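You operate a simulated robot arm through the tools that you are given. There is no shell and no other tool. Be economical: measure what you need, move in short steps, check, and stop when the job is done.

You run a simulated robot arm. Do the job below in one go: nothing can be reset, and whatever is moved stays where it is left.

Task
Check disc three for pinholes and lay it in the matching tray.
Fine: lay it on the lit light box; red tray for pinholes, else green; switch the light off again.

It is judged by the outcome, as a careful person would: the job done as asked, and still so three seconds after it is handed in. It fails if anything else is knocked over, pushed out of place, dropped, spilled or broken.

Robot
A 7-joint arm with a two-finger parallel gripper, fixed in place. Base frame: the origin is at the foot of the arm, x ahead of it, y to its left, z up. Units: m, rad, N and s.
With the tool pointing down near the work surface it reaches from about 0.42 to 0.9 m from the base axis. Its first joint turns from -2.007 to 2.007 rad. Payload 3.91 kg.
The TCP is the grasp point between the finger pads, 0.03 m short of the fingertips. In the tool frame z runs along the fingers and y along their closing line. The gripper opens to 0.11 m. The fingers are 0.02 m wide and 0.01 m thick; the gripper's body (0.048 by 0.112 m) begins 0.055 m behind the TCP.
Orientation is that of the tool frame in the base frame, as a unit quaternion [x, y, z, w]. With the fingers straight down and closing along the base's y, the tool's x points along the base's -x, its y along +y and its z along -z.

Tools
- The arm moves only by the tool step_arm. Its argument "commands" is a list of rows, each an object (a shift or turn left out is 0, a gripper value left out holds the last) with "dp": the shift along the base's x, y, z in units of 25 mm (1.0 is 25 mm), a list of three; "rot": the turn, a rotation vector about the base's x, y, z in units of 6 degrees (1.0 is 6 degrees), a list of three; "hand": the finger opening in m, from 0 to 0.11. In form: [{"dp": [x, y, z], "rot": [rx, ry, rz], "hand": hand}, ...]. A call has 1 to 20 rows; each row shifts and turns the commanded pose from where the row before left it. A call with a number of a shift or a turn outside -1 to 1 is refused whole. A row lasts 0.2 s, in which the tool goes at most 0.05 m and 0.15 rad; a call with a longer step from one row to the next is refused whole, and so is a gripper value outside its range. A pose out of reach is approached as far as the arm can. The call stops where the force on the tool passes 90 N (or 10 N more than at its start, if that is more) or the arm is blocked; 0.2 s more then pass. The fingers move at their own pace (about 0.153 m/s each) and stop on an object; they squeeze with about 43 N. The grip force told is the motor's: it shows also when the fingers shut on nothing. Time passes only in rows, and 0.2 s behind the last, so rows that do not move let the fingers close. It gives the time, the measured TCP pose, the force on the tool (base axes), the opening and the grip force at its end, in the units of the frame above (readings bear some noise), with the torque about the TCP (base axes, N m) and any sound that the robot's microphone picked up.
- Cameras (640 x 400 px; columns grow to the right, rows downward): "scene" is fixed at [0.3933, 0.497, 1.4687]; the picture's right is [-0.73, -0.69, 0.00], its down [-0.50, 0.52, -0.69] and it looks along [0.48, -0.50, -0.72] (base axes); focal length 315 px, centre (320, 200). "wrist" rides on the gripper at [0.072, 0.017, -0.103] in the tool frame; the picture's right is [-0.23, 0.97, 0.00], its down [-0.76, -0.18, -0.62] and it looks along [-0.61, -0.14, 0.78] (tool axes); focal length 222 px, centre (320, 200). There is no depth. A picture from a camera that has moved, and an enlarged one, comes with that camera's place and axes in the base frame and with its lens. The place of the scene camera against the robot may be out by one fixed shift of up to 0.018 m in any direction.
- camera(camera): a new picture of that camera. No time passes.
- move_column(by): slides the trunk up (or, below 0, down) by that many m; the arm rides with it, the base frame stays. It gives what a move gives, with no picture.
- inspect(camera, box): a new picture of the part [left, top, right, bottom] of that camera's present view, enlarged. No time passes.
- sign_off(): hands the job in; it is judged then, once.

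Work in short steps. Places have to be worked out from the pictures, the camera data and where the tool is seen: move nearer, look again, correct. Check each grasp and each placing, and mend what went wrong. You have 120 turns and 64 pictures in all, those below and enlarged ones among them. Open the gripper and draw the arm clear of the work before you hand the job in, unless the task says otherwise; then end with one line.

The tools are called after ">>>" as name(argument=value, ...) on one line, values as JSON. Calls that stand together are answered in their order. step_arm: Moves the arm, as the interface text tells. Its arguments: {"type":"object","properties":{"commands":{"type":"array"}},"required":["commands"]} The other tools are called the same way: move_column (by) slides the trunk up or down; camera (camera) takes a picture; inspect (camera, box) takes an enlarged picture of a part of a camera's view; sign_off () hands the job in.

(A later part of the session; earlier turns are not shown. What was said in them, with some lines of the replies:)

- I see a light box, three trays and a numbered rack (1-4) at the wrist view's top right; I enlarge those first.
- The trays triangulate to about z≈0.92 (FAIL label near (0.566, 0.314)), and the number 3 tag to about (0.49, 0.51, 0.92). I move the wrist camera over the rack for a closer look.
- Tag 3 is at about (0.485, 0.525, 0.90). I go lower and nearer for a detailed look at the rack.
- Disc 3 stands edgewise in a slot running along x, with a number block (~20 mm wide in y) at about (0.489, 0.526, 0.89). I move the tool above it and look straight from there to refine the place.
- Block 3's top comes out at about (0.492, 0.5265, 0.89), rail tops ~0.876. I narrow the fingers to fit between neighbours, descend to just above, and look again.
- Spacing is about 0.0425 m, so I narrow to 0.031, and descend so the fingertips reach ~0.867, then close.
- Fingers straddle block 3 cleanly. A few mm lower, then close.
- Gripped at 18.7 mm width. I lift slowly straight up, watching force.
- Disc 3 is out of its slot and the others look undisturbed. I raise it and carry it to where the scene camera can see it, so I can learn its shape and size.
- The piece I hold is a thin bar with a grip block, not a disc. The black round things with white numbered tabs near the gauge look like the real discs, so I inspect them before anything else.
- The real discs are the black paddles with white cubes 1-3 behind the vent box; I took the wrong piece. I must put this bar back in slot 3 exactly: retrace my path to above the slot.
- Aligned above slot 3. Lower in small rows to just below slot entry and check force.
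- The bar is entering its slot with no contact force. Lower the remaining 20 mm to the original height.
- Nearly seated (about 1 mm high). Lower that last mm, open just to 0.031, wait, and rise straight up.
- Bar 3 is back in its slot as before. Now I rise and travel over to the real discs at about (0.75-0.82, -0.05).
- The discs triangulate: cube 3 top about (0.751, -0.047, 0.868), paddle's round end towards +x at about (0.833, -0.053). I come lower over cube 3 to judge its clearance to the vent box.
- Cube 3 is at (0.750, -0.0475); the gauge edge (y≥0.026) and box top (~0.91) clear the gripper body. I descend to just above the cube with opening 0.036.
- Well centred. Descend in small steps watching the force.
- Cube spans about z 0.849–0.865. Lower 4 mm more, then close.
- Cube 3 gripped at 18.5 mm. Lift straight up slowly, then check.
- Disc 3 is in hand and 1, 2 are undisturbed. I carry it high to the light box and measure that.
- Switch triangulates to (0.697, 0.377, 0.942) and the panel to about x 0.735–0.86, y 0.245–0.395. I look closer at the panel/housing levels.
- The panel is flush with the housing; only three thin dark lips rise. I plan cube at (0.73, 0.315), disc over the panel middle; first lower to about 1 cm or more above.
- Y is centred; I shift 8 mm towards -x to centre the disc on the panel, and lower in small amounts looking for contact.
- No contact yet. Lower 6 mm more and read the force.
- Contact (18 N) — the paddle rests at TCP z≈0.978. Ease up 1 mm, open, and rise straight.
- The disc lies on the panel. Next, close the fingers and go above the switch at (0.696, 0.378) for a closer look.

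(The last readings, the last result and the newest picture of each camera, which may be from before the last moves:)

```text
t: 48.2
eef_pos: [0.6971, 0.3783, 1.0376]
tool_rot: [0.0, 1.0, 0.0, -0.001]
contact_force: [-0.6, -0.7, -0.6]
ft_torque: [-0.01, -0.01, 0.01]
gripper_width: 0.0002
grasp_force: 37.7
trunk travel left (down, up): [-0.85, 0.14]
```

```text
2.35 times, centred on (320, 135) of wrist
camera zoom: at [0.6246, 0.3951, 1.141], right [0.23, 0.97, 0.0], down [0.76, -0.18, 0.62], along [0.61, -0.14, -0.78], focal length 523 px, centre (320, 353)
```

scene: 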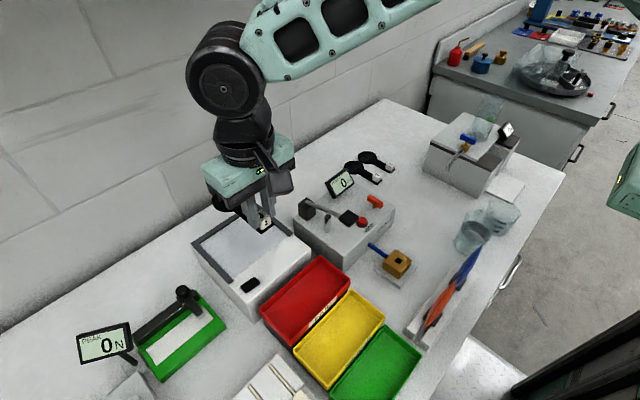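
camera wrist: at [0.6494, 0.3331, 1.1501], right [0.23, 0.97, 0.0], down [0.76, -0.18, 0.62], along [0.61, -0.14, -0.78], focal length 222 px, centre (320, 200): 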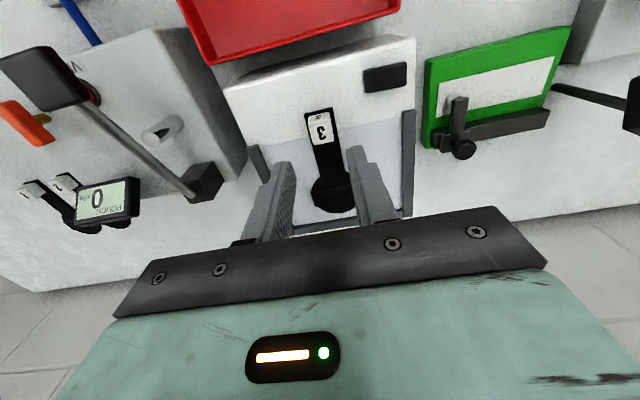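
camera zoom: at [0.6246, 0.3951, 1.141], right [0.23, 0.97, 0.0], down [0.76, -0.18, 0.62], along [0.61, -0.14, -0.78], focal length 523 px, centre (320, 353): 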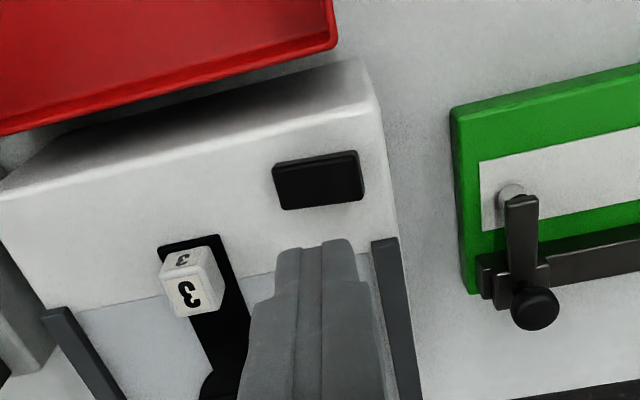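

Aligned over the switch. Lower to just above it, then press in small steps.

>>> step_arm(commands=[{"dp": [-0.02, 0, -0.8]}, {"dp": [0, 0, -0.8]}, {"dp": [0, 0, -0.6]}, {"dp": [0, 0, 0]}])

>>> step_arm(commands=[{"dp": [0, 0, -0.1]}, {"dp": [0, 0, -0.1]}, {"dp": [0, 0, 0]}])

>>> step_arm(commands=[{"dp": [0, 0, -0.08]}, {"dp": [0, 0, 0]}])

```text
t: 49.2
eef_pos: [0.6951, 0.378, 0.9827]
tool_rot: [0.0, 1.0, 0.0, 0.001]
contact_force: [0.0, -0.5, -0.4]
ft_torque: [-0.01, 0.01, -0.01]
gripper_width: 0.0002
grasp_force: 38.3
trunk travel left (down, up): [-0.85, 0.14]
```

```text
t: 50.0
eef_pos: [0.6965, 0.3777, 0.9779]
tool_rot: [0.0, 1.0, 0.0, 0.0]
contact_force: [0.7, 0.0, 1.4]
ft_torque: [0.01, 0.02, 0.01]
gripper_width: 0.0
grasp_force: 37.8
trunk travel left (down, up): [-0.85, 0.14]
```

```text
t: 50.6
eef_pos: [0.696, 0.3784, 0.9763]
tool_rot: [-0.001, 1.0, 0.001, 0.0]
contact_force: [0.3, 3.5, 3.7]
ft_torque: [0.16, -0.02, 0.0]
gripper_width: 0.0
grasp_force: 37.1
trunk travel left (down, up): [-0.85, 0.14]
```

First contact with 3.7 N. Press a bit further.

>>> step_arm(commands=[{"dp": [0, 0, -0.08]}, {"dp": [0, 0, 0]}])

>>> step_arm(commands=[{"dp": [0, 0, -0.06]}, {"dp": [0, 0, 0]}])

>>> camera(camera="wrist")

```text
t: 51.2
eef_pos: [0.6951, 0.3788, 0.9761]
tool_rot: [-0.001, 1.0, 0.001, 0.001]
contact_force: [-1.8, 3.2, 19.2]
ft_torque: [0.11, 0.18, 0.04]
gripper_width: 0.0
grasp_force: 37.5
trunk travel left (down, up): [-0.85, 0.14]
```

```text
t: 51.8
eef_pos: [0.6952, 0.3776, 0.9758]
tool_rot: [-0.001, 1.0, 0.002, 0.002]
contact_force: [-5.4, 1.2, 37.2]
ft_torque: [0.01, 0.42, 0.1]
gripper_width: 0.0
grasp_force: 37.7
trunk travel left (down, up): [-0.85, 0.14]
```

```text
24 pictures are left
camera wrist: at [0.6227, 0.3952, 1.0788], right [0.23, 0.97, 0.0], down [0.76, -0.18, 0.63], along [0.61, -0.14, -0.78], focal length 222 px, centre (320, 200)
```

wrist: 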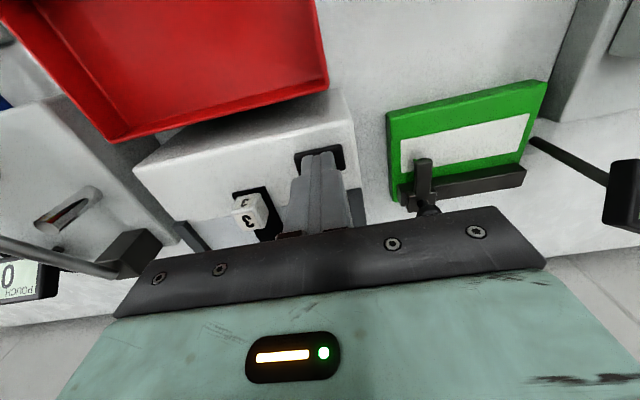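

Stiff stop at 37 N. Rise and check whether the light came on.

>>> step_arm(commands=[{"dp": [0, 0, 0.5]}, {"dp": [0, 0, 0.8]}, {"dp": [0, 0, 0.8]}, {"dp": [0, 0, 0.8]}])

>>> inspect(camera="wrist", box=[200, 40, 440, 230])

>>> inspect(camera="scene", box=[180, 190, 320, 310])

```text
t: 52.8
eef_pos: [0.6959, 0.3772, 1.0454]
tool_rot: [-0.001, 1.0, -0.001, -0.001]
contact_force: [-0.1, -0.3, -0.4]
ft_torque: [-0.01, 0.0, 0.01]
gripper_width: 0.0001
grasp_force: 37.5
trunk travel left (down, up): [-0.85, 0.14]
```

```text
2.11 times, centred on (320, 135) of wrist
camera zoom: at [0.6234, 0.3955, 1.148], right [0.23, 0.97, 0.0], down [0.76, -0.18, 0.62], along [0.61, -0.14, -0.78], focal length 468 px, centre (320, 337)
```

zoom: 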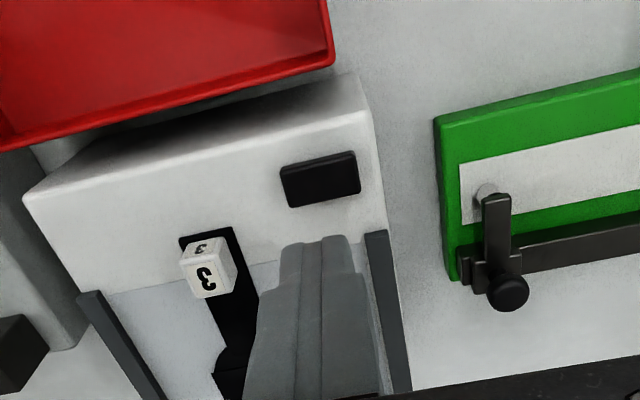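

```text
3.33 times, centred on (250, 250) of scene
camera zoom: at [0.3933, 0.497, 1.4687], right [-0.73, -0.69, 0.0], down [-0.5, 0.52, -0.69], along [0.48, -0.5, -0.72], focal length 1049 px, centre (553, 33)
```

zoom: 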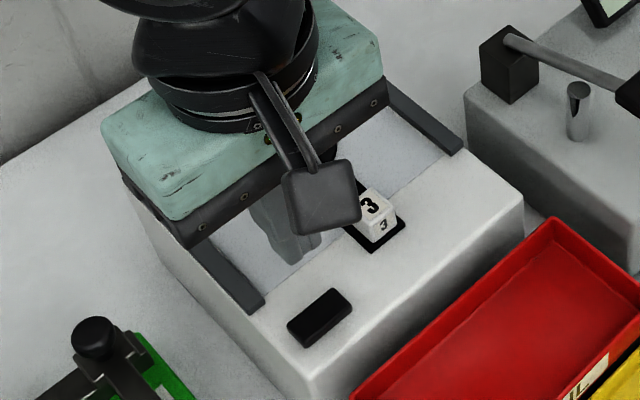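

The panel does not look lit. The first contact's sideways force suggests a rocker tilted along y with its -y end raised; press that end.

>>> step_arm(commands=[{"dp": [0.02, -0.48, -0.8]}, {"dp": [0, 0, -0.8]}, {"dp": [0, 0, -0.8]}, {"dp": [0, 0, -0.15]}, {"dp": [0, 0, 0]}])

>>> step_arm(commands=[{"dp": [0, 0, -0.1]}, {"dp": [0, 0, 0]}])

>>> step_arm(commands=[{"dp": [0, 0, -0.1]}, {"dp": [0, 0, 0]}])

```text
t: 54.0
eef_pos: [0.6956, 0.3659, 0.9798]
tool_rot: [0.0, 1.0, 0.0, 0.001]
contact_force: [-0.1, 0.1, 0.4]
ft_torque: [0.01, 0.01, 0.01]
gripper_width: 0.0
grasp_force: 38.1
trunk travel left (down, up): [-0.85, 0.14]
```

```text
t: 54.6
eef_pos: [0.6956, 0.3667, 0.9785]
tool_rot: [0.0, 1.0, 0.001, 0.0]
contact_force: [0.7, 0.3, -0.4]
ft_torque: [-0.04, 0.02, -0.01]
gripper_width: 0.0002
grasp_force: 37.7
trunk travel left (down, up): [-0.85, 0.14]
```

```text
t: 55.2
eef_pos: [0.6956, 0.3669, 0.9768]
tool_rot: [0.0, 1.0, 0.0, 0.0]
contact_force: [0.2, 0.7, 0.9]
ft_torque: [0.05, -0.02, 0.04]
gripper_width: 0.0
grasp_force: 37.7
trunk travel left (down, up): [-0.85, 0.14]
```

No contact yet here; continue down in 2 mm steps.

>>> step_arm(commands=[{"dp": [0, 0, -0.08]}, {"dp": [0, 0, 0]}])

>>> step_arm(commands=[{"dp": [0, 0, -0.08]}, {"dp": [0, 0, 0]}])

>>> step_arm(commands=[{"dp": [0, 0, -0.06]}, {"dp": [0, 0, 0]}])

```text
t: 55.8
eef_pos: [0.696, 0.3673, 0.9756]
tool_rot: [-0.001, 1.0, -0.001, 0.002]
contact_force: [-6.1, -5.1, 16.4]
ft_torque: [-0.07, 0.18, 0.06]
gripper_width: 0.0
grasp_force: 37.6
trunk travel left (down, up): [-0.85, 0.14]
```

```text
t: 56.4
eef_pos: [0.6953, 0.3673, 0.9762]
tool_rot: [0.0, 1.0, 0.001, 0.002]
contact_force: [-11.4, -12.5, 37.4]
ft_torque: [0.02, 0.34, 0.11]
gripper_width: 0.0
grasp_force: 38.1
trunk travel left (down, up): [-0.85, 0.14]
```

```text
t: 57.0
eef_pos: [0.6963, 0.3648, 0.9743]
tool_rot: [0.0, 1.0, 0.001, 0.002]
contact_force: [-12.9, -19.3, 51.2]
ft_torque: [-0.08, 0.44, 0.14]
gripper_width: 0.0
grasp_force: 37.2
trunk travel left (down, up): [-0.85, 0.14]
```

Stiff again with force toward -y. Rise, and move aside so I can see the panel clearly.

>>> step_arm(commands=[{"dp": [0, 0, 0.4]}, {"dp": [0, 0, 0.9]}, {"dp": [0, 0, 0.9]}, {"dp": [-0.9, 0, 0.9]}, {"dp": [-0.9, 0, 0.5]}, {"dp": [-0.9, 0, 0.5]}, {"dp": [-0.9, 0, 0.5]}])

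>>> camera(camera="wrist")

>>> inspect(camera="wrist", box=[220, 100, 420, 240])

```text
t: 58.6
eef_pos: [0.6066, 0.3652, 1.0843]
tool_rot: [0.0, 1.0, 0.0, 0.001]
contact_force: [0.2, -0.3, -0.6]
ft_torque: [0.02, 0.04, -0.01]
gripper_width: 0.0002
grasp_force: 38.5
trunk travel left (down, up): [-0.85, 0.14]
```

```text
21 pictures are left
camera wrist: at [0.5339, 0.3837, 1.1882], right [0.23, 0.97, 0.0], down [0.76, -0.18, 0.62], along [0.61, -0.14, -0.78], focal length 222 px, centre (320, 200)
```

wrist: 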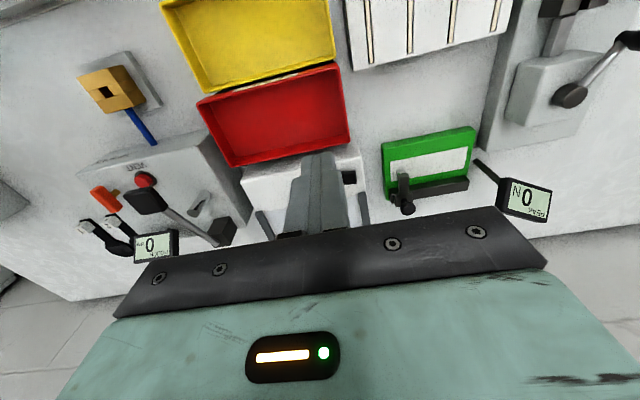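

```text
2.86 times, centred on (320, 170) of wrist
camera zoom: at [0.5339, 0.3837, 1.1882], right [0.23, 0.97, 0.0], down [0.76, -0.18, 0.62], along [0.61, -0.14, -0.78], focal length 635 px, centre (320, 286)
```

zoom: 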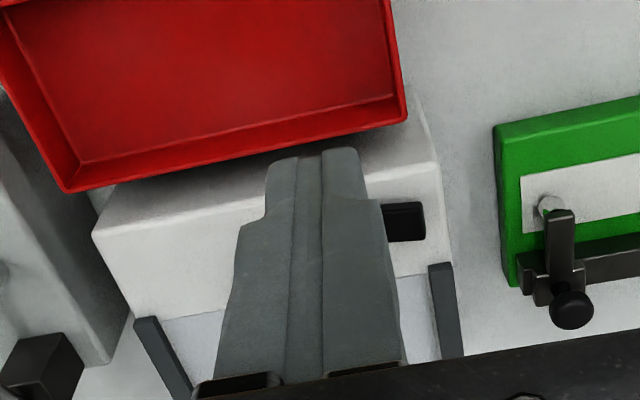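

Fingers block the view; use the scene camera.

>>> inspect(camera="scene", box=[180, 190, 320, 310])

```text
3.33 times, centred on (250, 250) of scene
camera zoom: at [0.3933, 0.497, 1.4687], right [-0.73, -0.69, 0.0], down [-0.5, 0.52, -0.69], along [0.48, -0.5, -0.72], focal length 1049 px, centre (553, 33)
```

zoom: 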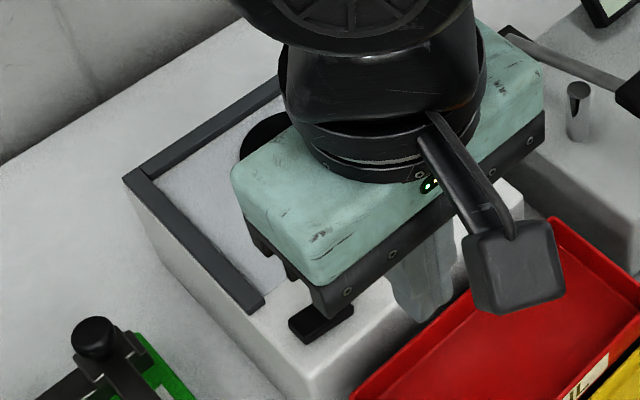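

Still unlit. The torques imply contact at the tip's +y edge, i.e. the +y end is the raised one; press there (y≈0.391).

>>> step_arm(commands=[{"dp": [0.9, 0.25, 0]}, {"dp": [0.9, 0.25, 0]}, {"dp": [0.9, 0.25, 0]}, {"dp": [0.88, 0.25, 0]}, {"dp": [0, 0, -1]}, {"dp": [0, 0, -1]}, {"dp": [0, 0, -1]}, {"dp": [0, 0, -1]}, {"dp": [0, 0, 0]}])

>>> step_arm(commands=[{"dp": [0, 0, -0.1]}, {"dp": [0, 0, 0]}])

>>> step_arm(commands=[{"dp": [0, 0, -0.1]}, {"dp": [0, 0, 0]}])

```text
t: 60.6
eef_pos: [0.6969, 0.3904, 0.9853]
tool_rot: [0.0, 1.0, 0.0, 0.0]
contact_force: [-0.8, -0.2, 0.3]
ft_torque: [0.01, 0.0, 0.01]
gripper_width: 0.0001
grasp_force: 37.2
trunk travel left (down, up): [-0.85, 0.14]
```

```text
t: 61.2
eef_pos: [0.6957, 0.3907, 0.9842]
tool_rot: [0.0, 1.0, 0.0, -0.001]
contact_force: [-0.2, 0.6, 0.8]
ft_torque: [0.0, 0.0, 0.0]
gripper_width: 0.0
grasp_force: 37.6
trunk travel left (down, up): [-0.85, 0.14]
```

```text
t: 61.8
eef_pos: [0.6954, 0.3913, 0.9811]
tool_rot: [0.0, 1.0, 0.001, 0.0]
contact_force: [1.0, -0.3, 1.0]
ft_torque: [-0.04, -0.01, -0.01]
gripper_width: 0.0002
grasp_force: 37.6
trunk travel left (down, up): [-0.85, 0.14]
```

>>> step_arm(commands=[{"dp": [0, 0, -0.08]}, {"dp": [0, 0, 0]}])

>>> step_arm(commands=[{"dp": [0, 0, -0.08]}, {"dp": [0, 0, 0]}])

>>> step_arm(commands=[{"dp": [0, 0, -0.08]}, {"dp": [0, 0, 0]}])

>>> step_arm(commands=[{"dp": [0, 0, -0.08]}, {"dp": [0, 0, 0]}])

```text
t: 62.4
eef_pos: [0.695, 0.3913, 0.9794]
tool_rot: [-0.001, 1.0, 0.0, 0.0]
contact_force: [0.5, 0.8, 1.3]
ft_torque: [0.01, 0.03, -0.01]
gripper_width: 0.0
grasp_force: 37.3
trunk travel left (down, up): [-0.85, 0.14]
```

```text
t: 63.0
eef_pos: [0.6965, 0.3905, 0.9761]
tool_rot: [0.0, 1.0, -0.001, 0.001]
contact_force: [0.0, 0.3, -0.4]
ft_torque: [-0.01, 0.01, 0.0]
gripper_width: 0.0
grasp_force: 37.7
trunk travel left (down, up): [-0.85, 0.14]
```

```text
t: 63.6
eef_pos: [0.6971, 0.3922, 0.9746]
tool_rot: [-0.001, 1.0, 0.002, 0.001]
contact_force: [0.2, 3.6, 6.3]
ft_torque: [0.06, 0.02, -0.01]
gripper_width: 0.0002
grasp_force: 37.6
trunk travel left (down, up): [-0.85, 0.14]
```

```text
t: 64.2
eef_pos: [0.6976, 0.3926, 0.9745]
tool_rot: [0.0, 1.0, 0.001, 0.002]
contact_force: [0.4, 8.0, 17.3]
ft_torque: [0.07, -0.04, -0.01]
gripper_width: 0.0
grasp_force: 38.1
trunk travel left (down, up): [-0.85, 0.14]
```

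Contact with the +y end. Press a little harder, then rise a bit in place and look with the scene camera.

>>> step_arm(commands=[{"dp": [0, 0, -0.1]}, {"dp": [0, 0, 0]}])

>>> inspect(camera="scene", box=[180, 190, 320, 310])

```text
t: 64.8
eef_pos: [0.696, 0.392, 0.975]
tool_rot: [-0.001, 1.0, 0.003, 0.002]
contact_force: [-3.2, 6.3, 39.5]
ft_torque: [-0.19, 0.15, -0.05]
gripper_width: 0.0
grasp_force: 37.3
trunk travel left (down, up): [-0.85, 0.14]
```

```text
3.33 times, centred on (250, 250) of scene
camera zoom: at [0.3933, 0.497, 1.4687], right [-0.73, -0.69, 0.0], down [-0.5, 0.52, -0.69], along [0.48, -0.5, -0.72], focal length 1049 px, centre (553, 33)
```

zoom: 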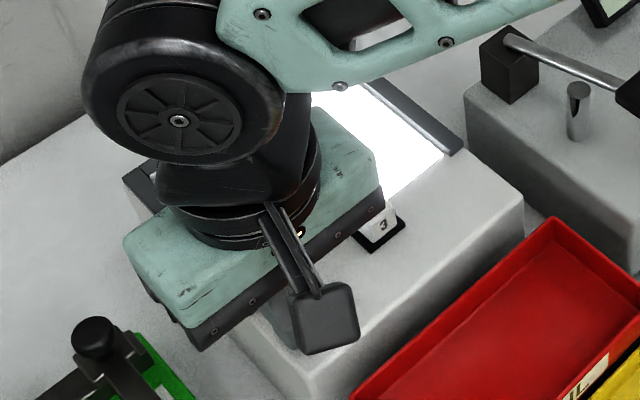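

The light is on (+y end = on). Rise, open the fingers wide and go over the disc to look for pinholes.

>>> step_arm(commands=[{"dp": [0, 0, 0.5]}, {"dp": [0, 0, 1]}, {"dp": [0, 0, 1]}, {"dp": [0, 0, 1], "hand": 0.1}, {"dp": [0.2, -0.8, 0]}, {"dp": [0.2, -0.8, 0]}, {"dp": [0.2, -0.8, 0]}, {"dp": [0.2, -0.6, 0]}, {"dp": [0, 0, -0.3]}])

>>> camera(camera="wrist")

>>> inspect(camera="wrist", box=[280, 110, 390, 220])

```text
t: 66.8
eef_pos: [0.7162, 0.3165, 1.0517]
tool_rot: [-0.001, 1.0, 0.0, 0.0]
contact_force: [0.2, 0.9, -0.3]
ft_torque: [-0.01, 0.04, 0.01]
gripper_width: 0.1
grasp_force: 0.1
trunk travel left (down, up): [-0.85, 0.14]
```

```text
17 pictures are left
camera wrist: at [0.6433, 0.3339, 1.1542], right [0.23, 0.97, 0.0], down [0.76, -0.18, 0.62], along [0.61, -0.14, -0.78], focal length 222 px, centre (320, 200)
```

wrist: 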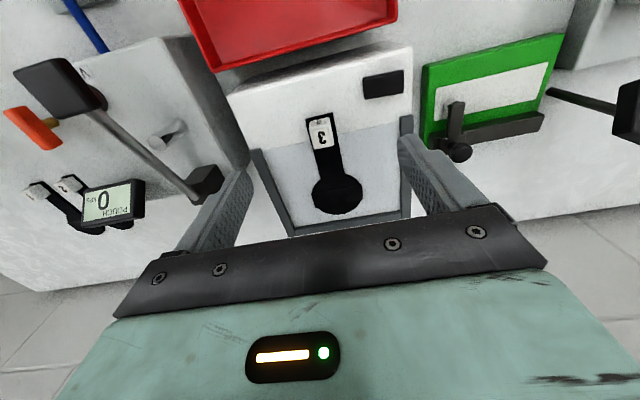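

```text
3.64 times, centred on (335, 165) of wrist
camera zoom: at [0.6433, 0.3339, 1.1542], right [0.23, 0.97, 0.0], down [0.76, -0.18, 0.62], along [0.61, -0.14, -0.78], focal length 808 px, centre (266, 327)
```

zoom: 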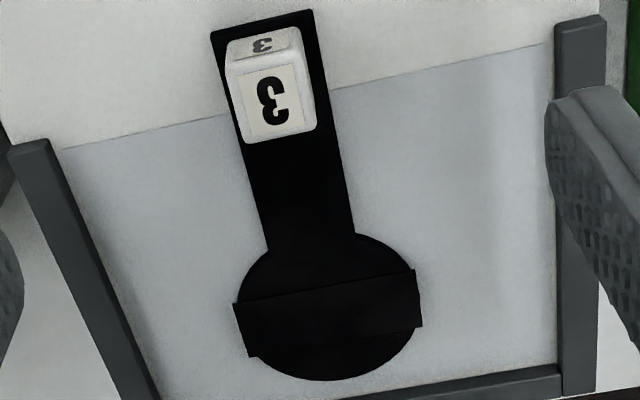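

The panel is dark again, so the switch did not latch, or it toggled on release. Inspect the switch shape.

>>> inspect(camera="wrist", box=[350, 55, 420, 110])

```text
7.27 times, centred on (385, 82) of wrist
camera zoom: at [0.6433, 0.3339, 1.1542], right [0.23, 0.97, 0.0], down [0.76, -0.18, 0.62], along [0.61, -0.14, -0.78], focal length 1615 px, centre (-153, 1054)
```

zoom: 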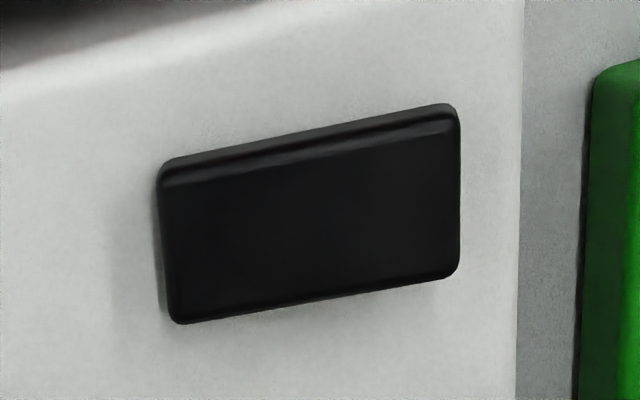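

The rocker's -y end now stands up, +y down, yet the panel is dark. I press the +y end again, then check while pressed and just after release.

>>> step_arm(commands=[{"dp": [0, 0, 0.3], "hand": 0.0}, {"dp": [-0.2, 0.8, 0]}, {"dp": [-0.2, 0.8, 0]}, {"dp": [-0.2, 0.8, 0]}, {"dp": [-0.2, 0.75, 0]}, {"dp": [0, 0, -1]}, {"dp": [0, 0, -1]}, {"dp": [0, 0, -0.8]}, {"dp": [0, 0, -0.3]}, {"dp": [0, 0, 0]}])

>>> step_arm(commands=[{"dp": [0, 0, -0.1]}, {"dp": [0, 0, 0]}])

>>> step_arm(commands=[{"dp": [0, 0, -0.1]}, {"dp": [0, 0, 0]}])

```text
t: 69.0
eef_pos: [0.6957, 0.3954, 0.9785]
tool_rot: [0.0, 1.0, 0.0, 0.0]
contact_force: [0.2, 0.8, 0.7]
ft_torque: [-0.04, 0.01, -0.01]
gripper_width: 0.0
grasp_force: 37.7
trunk travel left (down, up): [-0.85, 0.14]
```

```text
t: 69.6
eef_pos: [0.6971, 0.3956, 0.9773]
tool_rot: [0.0, 1.0, 0.0, 0.0]
contact_force: [-0.8, 0.9, 0.8]
ft_torque: [0.02, 0.0, 0.04]
gripper_width: 0.0001
grasp_force: 37.8
trunk travel left (down, up): [-0.85, 0.14]
```

```text
t: 70.2
eef_pos: [0.6955, 0.3947, 0.9736]
tool_rot: [-0.001, 1.0, 0.0, -0.001]
contact_force: [-0.2, 0.3, 1.5]
ft_torque: [0.01, 0.0, 0.02]
gripper_width: 0.0
grasp_force: 37.6
trunk travel left (down, up): [-0.85, 0.14]
```

>>> step_arm(commands=[{"dp": [0, 0, -0.08]}, {"dp": [0, 0, 0]}])

>>> step_arm(commands=[{"dp": [0, 0, -0.08]}, {"dp": [0, 0, 0]}])

>>> inspect(camera="scene", box=[180, 190, 320, 310])

```text
t: 70.8
eef_pos: [0.6946, 0.3944, 0.9755]
tool_rot: [0.0, 1.0, 0.001, 0.001]
contact_force: [-7.1, -3.5, 15.1]
ft_torque: [-0.27, 0.17, -0.05]
gripper_width: 0.0001
grasp_force: 37.4
trunk travel left (down, up): [-0.85, 0.14]
```

```text
t: 71.4
eef_pos: [0.6961, 0.3957, 0.9736]
tool_rot: [-0.002, 1.0, 0.002, 0.002]
contact_force: [-8.0, -6.3, 34.0]
ft_torque: [-0.47, 0.27, -0.05]
gripper_width: 0.0
grasp_force: 38.3
trunk travel left (down, up): [-0.85, 0.14]
```

```text
3.33 times, centred on (250, 250) of scene
camera zoom: at [0.3933, 0.497, 1.4687], right [-0.73, -0.69, 0.0], down [-0.5, 0.52, -0.69], along [0.48, -0.5, -0.72], focal length 1049 px, centre (553, 33)
```

zoom: 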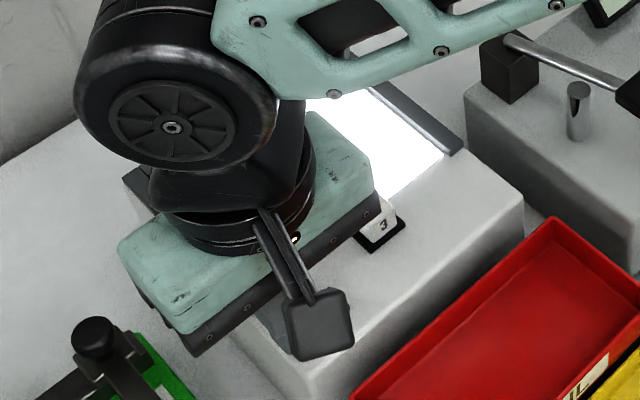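

Lit again while pressed. Rise a centimetre and see whether it stays on.

>>> step_arm(commands=[{"dp": [0, 0, 0.3]}, {"dp": [0, 0, 0.4]}, {"dp": [0, 0, 0.3]}])

>>> inspect(camera="scene", box=[180, 190, 320, 310])

```text
t: 72.2
eef_pos: [0.6961, 0.3948, 0.9946]
tool_rot: [0.0, 1.0, -0.001, 0.0]
contact_force: [-0.1, 1.8, 1.4]
ft_torque: [0.01, 0.0, -0.04]
gripper_width: 0.0001
grasp_force: 37.4
trunk travel left (down, up): [-0.85, 0.14]
```

```text
3.33 times, centred on (250, 250) of scene
camera zoom: at [0.3933, 0.497, 1.4687], right [-0.73, -0.69, 0.0], down [-0.5, 0.52, -0.69], along [0.48, -0.5, -0.72], focal length 1049 px, centre (553, 33)
```

zoom: 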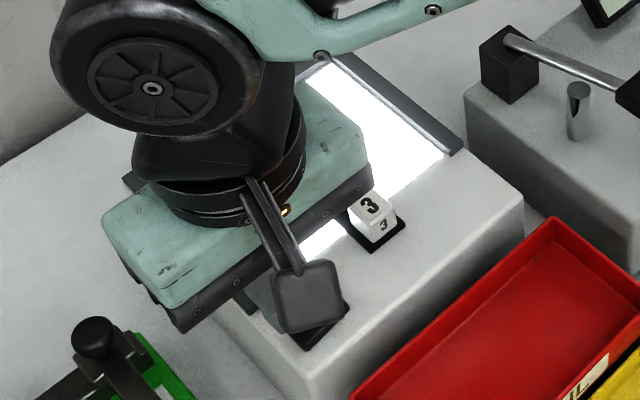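

It stays on for now. Go quickly over the disc with fingers open and look.

>>> step_arm(commands=[{"dp": [0, 0, 1]}, {"dp": [0, -0.5, 1], "hand": 0.1}, {"dp": [0.2, -1, 0]}, {"dp": [0.3, -1, 0]}, {"dp": [0.3, -0.7, 0]}])

>>> camera(camera="wrist")

>>> inspect(camera="wrist", box=[290, 120, 380, 210])

```text
t: 73.4
eef_pos: [0.7182, 0.3139, 1.0448]
tool_rot: [-0.001, 1.0, 0.0, 0.0]
contact_force: [0.5, 0.6, -0.3]
ft_torque: [0.0, -0.01, 0.02]
gripper_width: 0.0999
grasp_force: 0.1
trunk travel left (down, up): [-0.85, 0.14]
```

```text
12 pictures are left
camera wrist: at [0.6445, 0.3314, 1.1483], right [0.23, 0.97, 0.0], down [0.76, -0.18, 0.62], along [0.61, -0.14, -0.78], focal length 222 px, centre (320, 200)
```

wrist: 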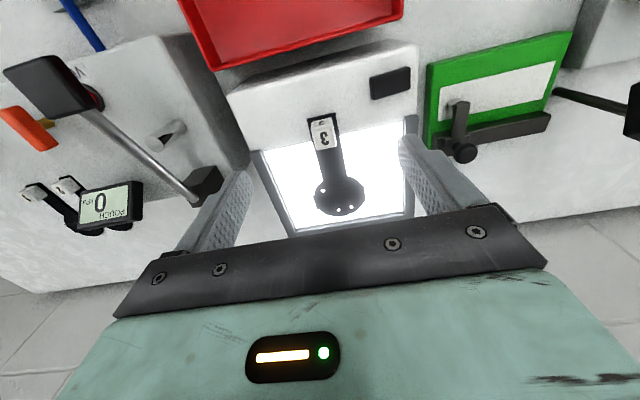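

```text
4.44 times, centred on (335, 165) of wrist
camera zoom: at [0.6445, 0.3314, 1.1483], right [0.23, 0.97, 0.0], down [0.76, -0.18, 0.62], along [0.61, -0.14, -0.78], focal length 987 px, centre (253, 356)
```

zoom: 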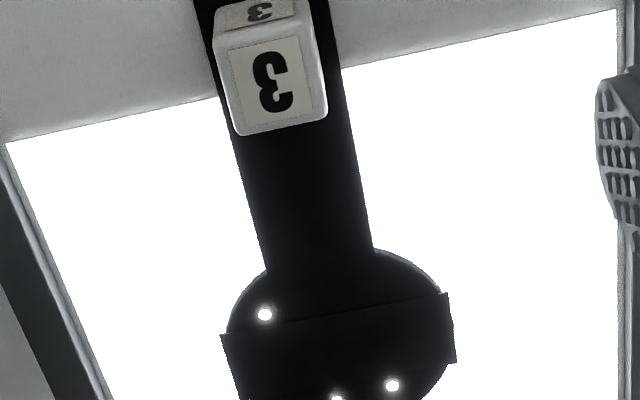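

Lit, disc 3 shows several bright pinholes, so it goes in the red tray. Next switch the light off: press the -y end of the rocker.

>>> step_arm(commands=[{"dp": [0, 0, 0.3], "hand": 0.0}, {"dp": [-0.3, 0.7, 0]}, {"dp": [-0.3, 0.7, 0]}, {"dp": [-0.29, 0.66, 0]}, {"dp": [0, 0, 0]}, {"dp": [0, 0, -1]}, {"dp": [0, 0, -1]}, {"dp": [0, 0, -0.7]}, {"dp": [0, 0, 0]}])

>>> step_arm(commands=[{"dp": [0, 0, -0.12]}, {"dp": [0, 0, 0]}])

>>> step_arm(commands=[{"dp": [0, 0, -0.1]}, {"dp": [0, 0, 0]}])

```text
t: 75.4
eef_pos: [0.6945, 0.3667, 0.9854]
tool_rot: [0.0, 1.0, 0.0, 0.0]
contact_force: [-0.4, 0.3, 0.1]
ft_torque: [0.01, -0.02, -0.03]
gripper_width: 0.0
grasp_force: 38.0
trunk travel left (down, up): [-0.85, 0.14]
```

```text
t: 76.0
eef_pos: [0.6956, 0.3664, 0.9825]
tool_rot: [0.0, 1.0, 0.0, 0.001]
contact_force: [0.7, 0.3, 0.0]
ft_torque: [0.01, 0.01, -0.02]
gripper_width: 0.0002
grasp_force: 37.4
trunk travel left (down, up): [-0.85, 0.14]
```

```text
t: 76.6
eef_pos: [0.6953, 0.3664, 0.9797]
tool_rot: [0.0, 1.0, -0.001, 0.0]
contact_force: [0.3, 0.8, 0.7]
ft_torque: [-0.02, 0.03, 0.03]
gripper_width: 0.0
grasp_force: 37.7
trunk travel left (down, up): [-0.85, 0.14]
```

>>> step_arm(commands=[{"dp": [0, 0, -0.1]}, {"dp": [0, 0, 0]}])

>>> step_arm(commands=[{"dp": [0, 0, -0.08]}, {"dp": [0, 0, 0]}])

>>> step_arm(commands=[{"dp": [0, 0, -0.07]}, {"dp": [0, 0, 0]}])

>>> inspect(camera="scene", box=[180, 190, 320, 310])

```text
t: 77.2
eef_pos: [0.6945, 0.3657, 0.9772]
tool_rot: [0.0, 1.0, 0.0, 0.0]
contact_force: [0.7, -0.6, 0.8]
ft_torque: [-0.02, -0.02, -0.03]
gripper_width: 0.0003
grasp_force: 38.2
trunk travel left (down, up): [-0.85, 0.14]
```

```text
t: 77.8
eef_pos: [0.6946, 0.3668, 0.9758]
tool_rot: [-0.001, 1.0, 0.0, 0.0]
contact_force: [-1.5, -1.1, 1.6]
ft_torque: [0.02, 0.01, 0.03]
gripper_width: 0.0
grasp_force: 37.7
trunk travel left (down, up): [-0.85, 0.14]
```

```text
t: 78.4
eef_pos: [0.6942, 0.3655, 0.9763]
tool_rot: [0.001, 1.0, 0.001, 0.001]
contact_force: [-3.8, -5.1, 14.4]
ft_torque: [0.0, 0.09, 0.05]
gripper_width: 0.0
grasp_force: 37.8
trunk travel left (down, up): [-0.85, 0.14]
```

```text
3.33 times, centred on (250, 250) of scene
camera zoom: at [0.3933, 0.497, 1.4687], right [-0.73, -0.69, 0.0], down [-0.5, 0.52, -0.69], along [0.48, -0.5, -0.72], focal length 1049 px, centre (553, 33)
```

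zoom: 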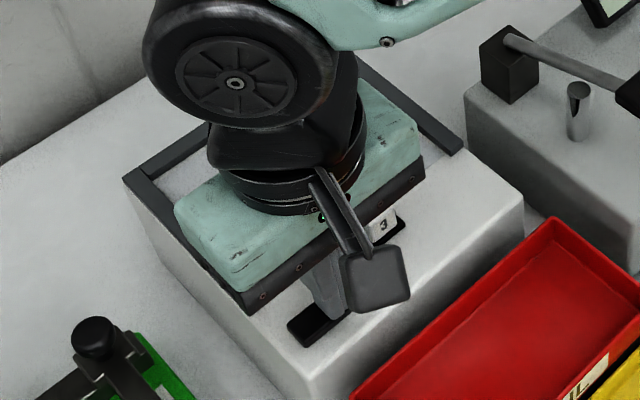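

The light is off while pressed. Rise, return above the disc with fingers at 0.036, and check both light and alignment.

>>> step_arm(commands=[{"dp": [0, 0, 0.5]}, {"dp": [0, 0, 1]}, {"dp": [0, 0, 1]}, {"dp": [0.36, -0.7, 0], "hand": 0.036}, {"dp": [0.36, -0.7, 0]}, {"dp": [0.36, -0.62, 0]}, {"dp": [0, 0, -0.5]}, {"dp": [0, 0, 0]}])

>>> inspect(camera="wrist", box=[220, 50, 430, 220])

```text
t: 80.2
eef_pos: [0.7205, 0.3144, 1.0224]
tool_rot: [0.0, 1.0, 0.0, 0.0]
contact_force: [0.6, 0.6, 1.0]
ft_torque: [-0.01, -0.01, 0.02]
gripper_width: 0.0361
grasp_force: 0.1
trunk travel left (down, up): [-0.85, 0.14]
```

```text
2.35 times, centred on (325, 135) of wrist
camera zoom: at [0.6468, 0.3326, 1.1266], right [0.23, 0.97, 0.0], down [0.76, -0.18, 0.62], along [0.61, -0.14, -0.78], focal length 523 px, centre (308, 353)
```

zoom: 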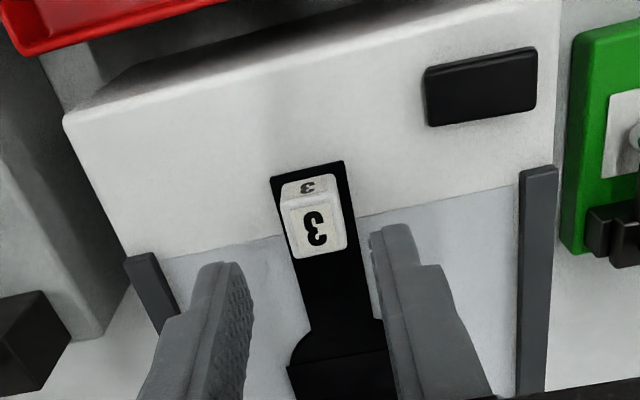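

Light stays off. Cube top at about (0.723, 0.317); descend, and grip it.

>>> step_arm(commands=[{"dp": [0.1, 0.09, 0]}, {"dp": [0, 0, -0.6]}, {"dp": [0, 0, -0.6]}, {"dp": [0, 0, -0.45]}, {"dp": [0, 0, 0]}])

>>> step_arm(commands=[{"dp": [0, 0, 0], "hand": 0.0}, {"dp": [0, 0, 0]}, {"dp": [0, 0, 0]}])

```text
t: 81.4
eef_pos: [0.7237, 0.3173, 0.9825]
tool_rot: [0.0, 1.0, 0.0, 0.0]
contact_force: [0.1, 0.6, 0.3]
ft_torque: [0.01, 0.0, 0.0]
gripper_width: 0.0362
grasp_force: 0.1
trunk travel left (down, up): [-0.85, 0.14]
```

```text
t: 82.2
eef_pos: [0.724, 0.3173, 0.9808]
tool_rot: [0.0, 1.0, 0.0, 0.0]
contact_force: [0.4, 0.1, 0.1]
ft_torque: [-0.02, 0.02, 0.0]
gripper_width: 0.0184
grasp_force: 42.8
trunk travel left (down, up): [-0.85, 0.14]
```

Gripped again. The red tray spans x 0.57–0.655, y 0.23–0.396, so the paddle must lie along y: I lift, yaw -90° so it points to -y, and bring the cube above (0.61, 0.362).

>>> step_arm(commands=[{"dp": [0, 0, 0.4]}, {"dp": [0, 0, 1]}, {"dp": [0, 0, 1]}, {"dp": [0, 0, 1]}, {"dp": [0, 0, 1]}])

>>> step_arm(commands=[{"dp": [-0.305, 0.12, 0], "rot": [0, 0, -1]}, {"dp": [-0.305, 0.12, 0], "rot": [0, 0, -1]}, {"dp": [-0.305, 0.12, 0], "rot": [0, 0, -1]}, {"dp": [-0.305, 0.12, 0], "rot": [0, 0, -1]}, {"dp": [-0.305, 0.12, 0], "rot": [0, 0, -1]}, {"dp": [-0.305, 0.12, 0], "rot": [0, 0, -1]}, {"dp": [-0.305, 0.12, 0], "rot": [0, 0, -1]}, {"dp": [-0.305, 0.12, 0], "rot": [0, 0, -1]}, {"dp": [-0.305, 0.12, 0], "rot": [0, 0, -1]}, {"dp": [-0.305, 0.12, 0], "rot": [0, 0, -1]}, {"dp": [-0.305, 0.12, 0], "rot": [0, 0, -1]}, {"dp": [-0.305, 0.12, 0], "rot": [0, 0, -1]}, {"dp": [-0.305, 0.12, 0], "rot": [0, 0, -1]}, {"dp": [-0.305, 0.12, 0], "rot": [0, 0, -1]}, {"dp": [-0.305, 0.12, 0], "rot": [0, 0, -1]}, {"dp": [0, 0, 0]}])

>>> camera(camera="wrist")

>>> camera(camera="scene")

```text
t: 83.4
eef_pos: [0.7242, 0.3165, 1.0941]
tool_rot: [0.0, 1.0, -0.001, 0.0]
contact_force: [0.0, 0.4, -0.5]
ft_torque: [0.07, 0.02, -0.02]
gripper_width: 0.0185
grasp_force: 42.9
trunk travel left (down, up): [-0.85, 0.14]
```

```text
t: 86.8
eef_pos: [0.6106, 0.3629, 1.0918]
tool_rot: [0.707, 0.707, -0.001, 0.0]
contact_force: [0.3, 0.8, -0.6]
ft_torque: [-0.01, 0.02, -0.05]
gripper_width: 0.0185
grasp_force: 43.2
trunk travel left (down, up): [-0.85, 0.14]
```

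```text
8 pictures are left
camera wrist: at [0.6271, 0.4361, 1.1959], right [0.97, -0.23, 0.0], down [-0.18, -0.76, 0.62], along [-0.14, -0.61, -0.78], focal length 222 px, centre (320, 200)
```

wrist: 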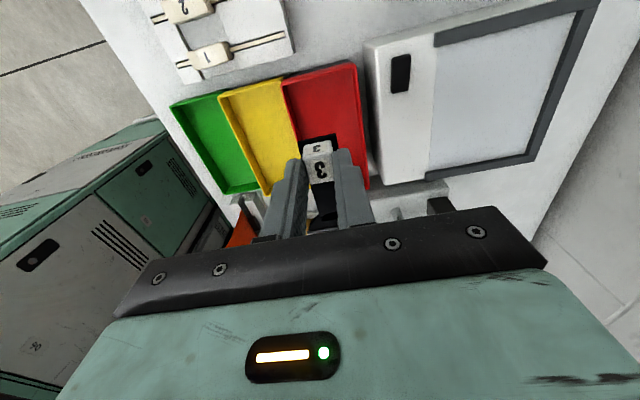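

```text
7 pictures are left
```

scene: 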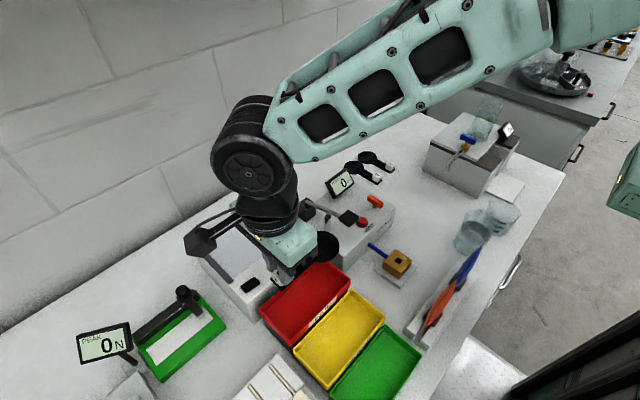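

Tray rim centre is about (0.615, 0.311); the paddle is aligned with it. I shift 3 mm in x and lower to a few centimetres above the floor.

>>> step_arm(commands=[{"dp": [0.14, 0, -0.8]}, {"dp": [0, 0, -1]}, {"dp": [0, 0, -1]}, {"dp": [0, 0, -1]}, {"dp": [0, 0, -1]}, {"dp": [0, 0, -1]}, {"dp": [0, 0, -0.4]}, {"dp": [0, 0, 0]}])

>>> inspect(camera="wrist", box=[220, 50, 430, 230])

```text
t: 88.6
eef_pos: [0.6137, 0.3647, 0.942]
tool_rot: [0.707, 0.708, 0.004, 0.0]
contact_force: [-0.6, 0.5, 38.2]
ft_torque: [0.01, 0.12, -0.03]
gripper_width: 0.0187
grasp_force: 43.0
trunk travel left (down, up): [-0.85, 0.14]
```

```text
2.22 times, centred on (325, 140) of wrist
camera zoom: at [0.6292, 0.4374, 1.0455], right [0.97, -0.23, 0.0], down [-0.18, -0.77, 0.62], along [-0.14, -0.6, -0.79], focal length 494 px, centre (309, 333)
```

zoom: 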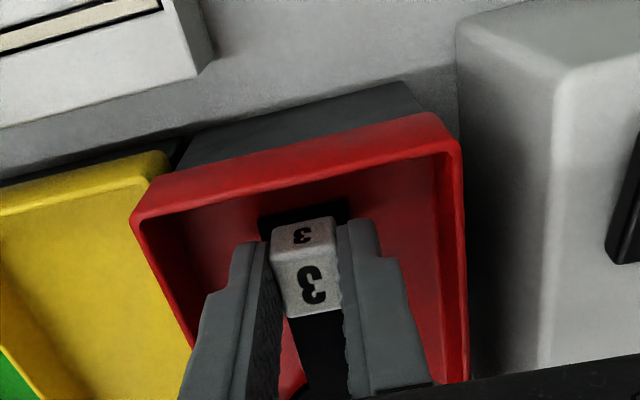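

38 N contact already, with nearly no torque: the tray floor is raised on a dark base, and the paddle rests flat on it. Ease off and check the force.

>>> step_arm(commands=[{"dp": [0, 0, 0.1]}, {"dp": [0, 0, 0]}])

>>> step_arm(commands=[{"dp": [0, 0, 0.08]}, {"dp": [0, 0, 0]}])

>>> inspect(camera="scene", box=[230, 230, 400, 360])

```text
t: 89.2
eef_pos: [0.6122, 0.3633, 0.9418]
tool_rot: [0.707, 0.707, 0.003, 0.001]
contact_force: [5.8, 8.3, 26.9]
ft_torque: [0.62, -0.18, -0.09]
gripper_width: 0.0184
grasp_force: 43.1
trunk travel left (down, up): [-0.85, 0.14]
```

```text
t: 89.8
eef_pos: [0.6113, 0.3626, 0.9409]
tool_rot: [0.707, 0.707, -0.001, 0.001]
contact_force: [3.0, 4.2, 18.3]
ft_torque: [0.35, -0.15, -0.03]
gripper_width: 0.0186
grasp_force: 42.7
trunk travel left (down, up): [-0.85, 0.14]
```

```text
3.08 times, centred on (315, 295) of scene
camera zoom: at [0.3933, 0.497, 1.4687], right [-0.73, -0.69, 0.0], down [-0.5, 0.52, -0.69], along [0.48, -0.5, -0.72], focal length 968 px, centre (335, -92)
```

zoom: 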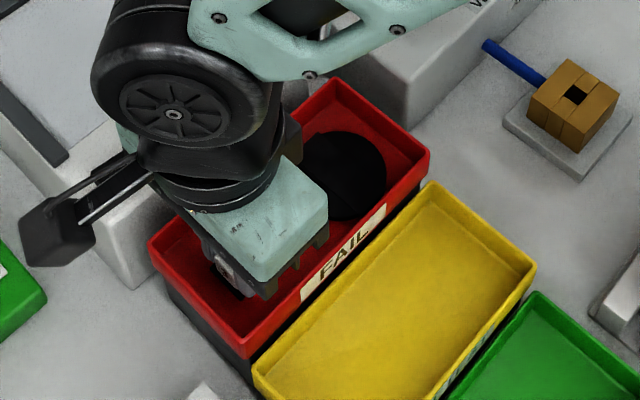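

The disc lies inside the red tray on its floor. Ease 2 mm more, open to 0.03, and rise straight up.

>>> step_arm(commands=[{"dp": [0, 0, 0.08]}, {"dp": [0, 0, 0]}, {"dp": [0, 0, 0], "hand": 0.03}, {"dp": [0, 0, 0]}, {"dp": [0, 0, 0.4]}, {"dp": [0, 0, 0.8]}, {"dp": [0, 0, 1]}, {"dp": [0, 0, 1]}, {"dp": [0, 0, 1]}])

>>> camera(camera="wrist")

```text
t: 91.8
eef_pos: [0.6131, 0.3626, 1.0498]
tool_rot: [0.706, 0.708, -0.001, 0.001]
contact_force: [1.1, 0.4, 0.7]
ft_torque: [-0.01, 0.01, 0.02]
gripper_width: 0.03
grasp_force: 0.0
trunk travel left (down, up): [-0.85, 0.14]
```

```text
4 pictures are left
camera wrist: at [0.6283, 0.4356, 1.1524], right [0.97, -0.23, 0.0], down [-0.18, -0.76, 0.62], along [-0.14, -0.61, -0.78], focal length 222 px, centre (320, 200)
```

wrist: 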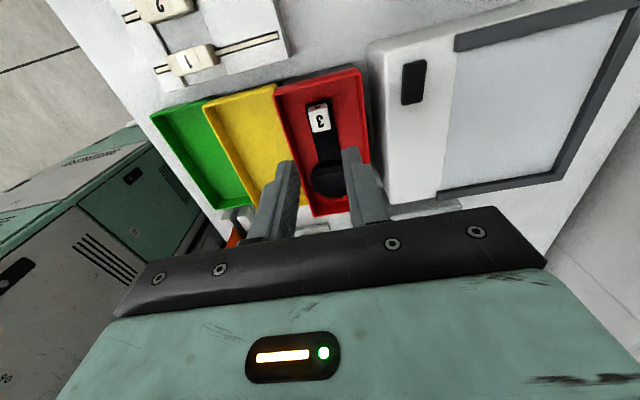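

Disc 3 lies in the red tray and the light is off. I raise the arm clear, open the gripper, and take a final scene view.

>>> step_arm(commands=[{"dp": [0, 0, 1], "hand": 0.1}, {"dp": [0, 0, 1]}, {"dp": [0, 0, 1]}, {"dp": [0, 0, 1]}, {"dp": [-0.3, -0.95, 0.5]}, {"dp": [-0.3, -0.95, 0.5]}, {"dp": [-0.3, -0.95, 0.5]}, {"dp": [-0.3, -0.95, 0.5]}, {"dp": [-0.3, -0.95, 0]}, {"dp": [-0.3, -0.95, 0]}, {"dp": [-0.3, -0.95, 0]}, {"dp": [-0.3, -0.95, 0]}, {"dp": [-0.3, -0.95, 0]}, {"dp": [-0.3, -0.95, 0]}])

>>> camera(camera="scene")

```text
t: 94.8
eef_pos: [0.5396, 0.1237, 1.1972]
tool_rot: [0.706, 0.708, 0.0, 0.0]
contact_force: [-0.1, 0.6, -0.2]
ft_torque: [-0.03, 0.01, -0.02]
gripper_width: 0.1001
grasp_force: 0.1
trunk travel left (down, up): [-0.85, 0.14]
```

```text
3 pictures are left
```

scene: 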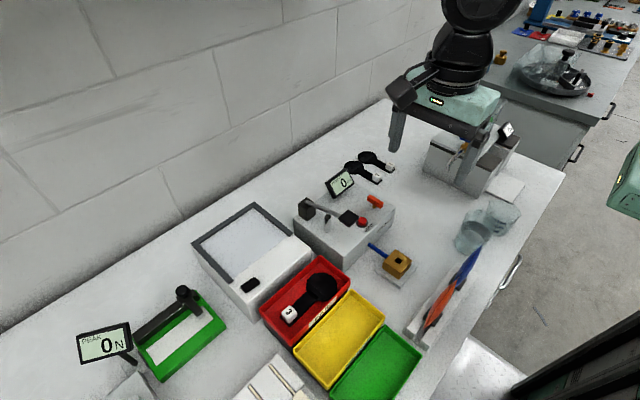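

Disc 3 is in the red tray, the light is off, everything else is in place and the arm is clear. I hand in the job.

>>> sign_off()

```text
The job is handed in.
```

Disc three has pinholes: several bright spots showed when it lay on the lit light box. It is now in the red tray and the light is off; early on I lifted bar 3 from the numbered rack by mistake, then put it back in its slot.
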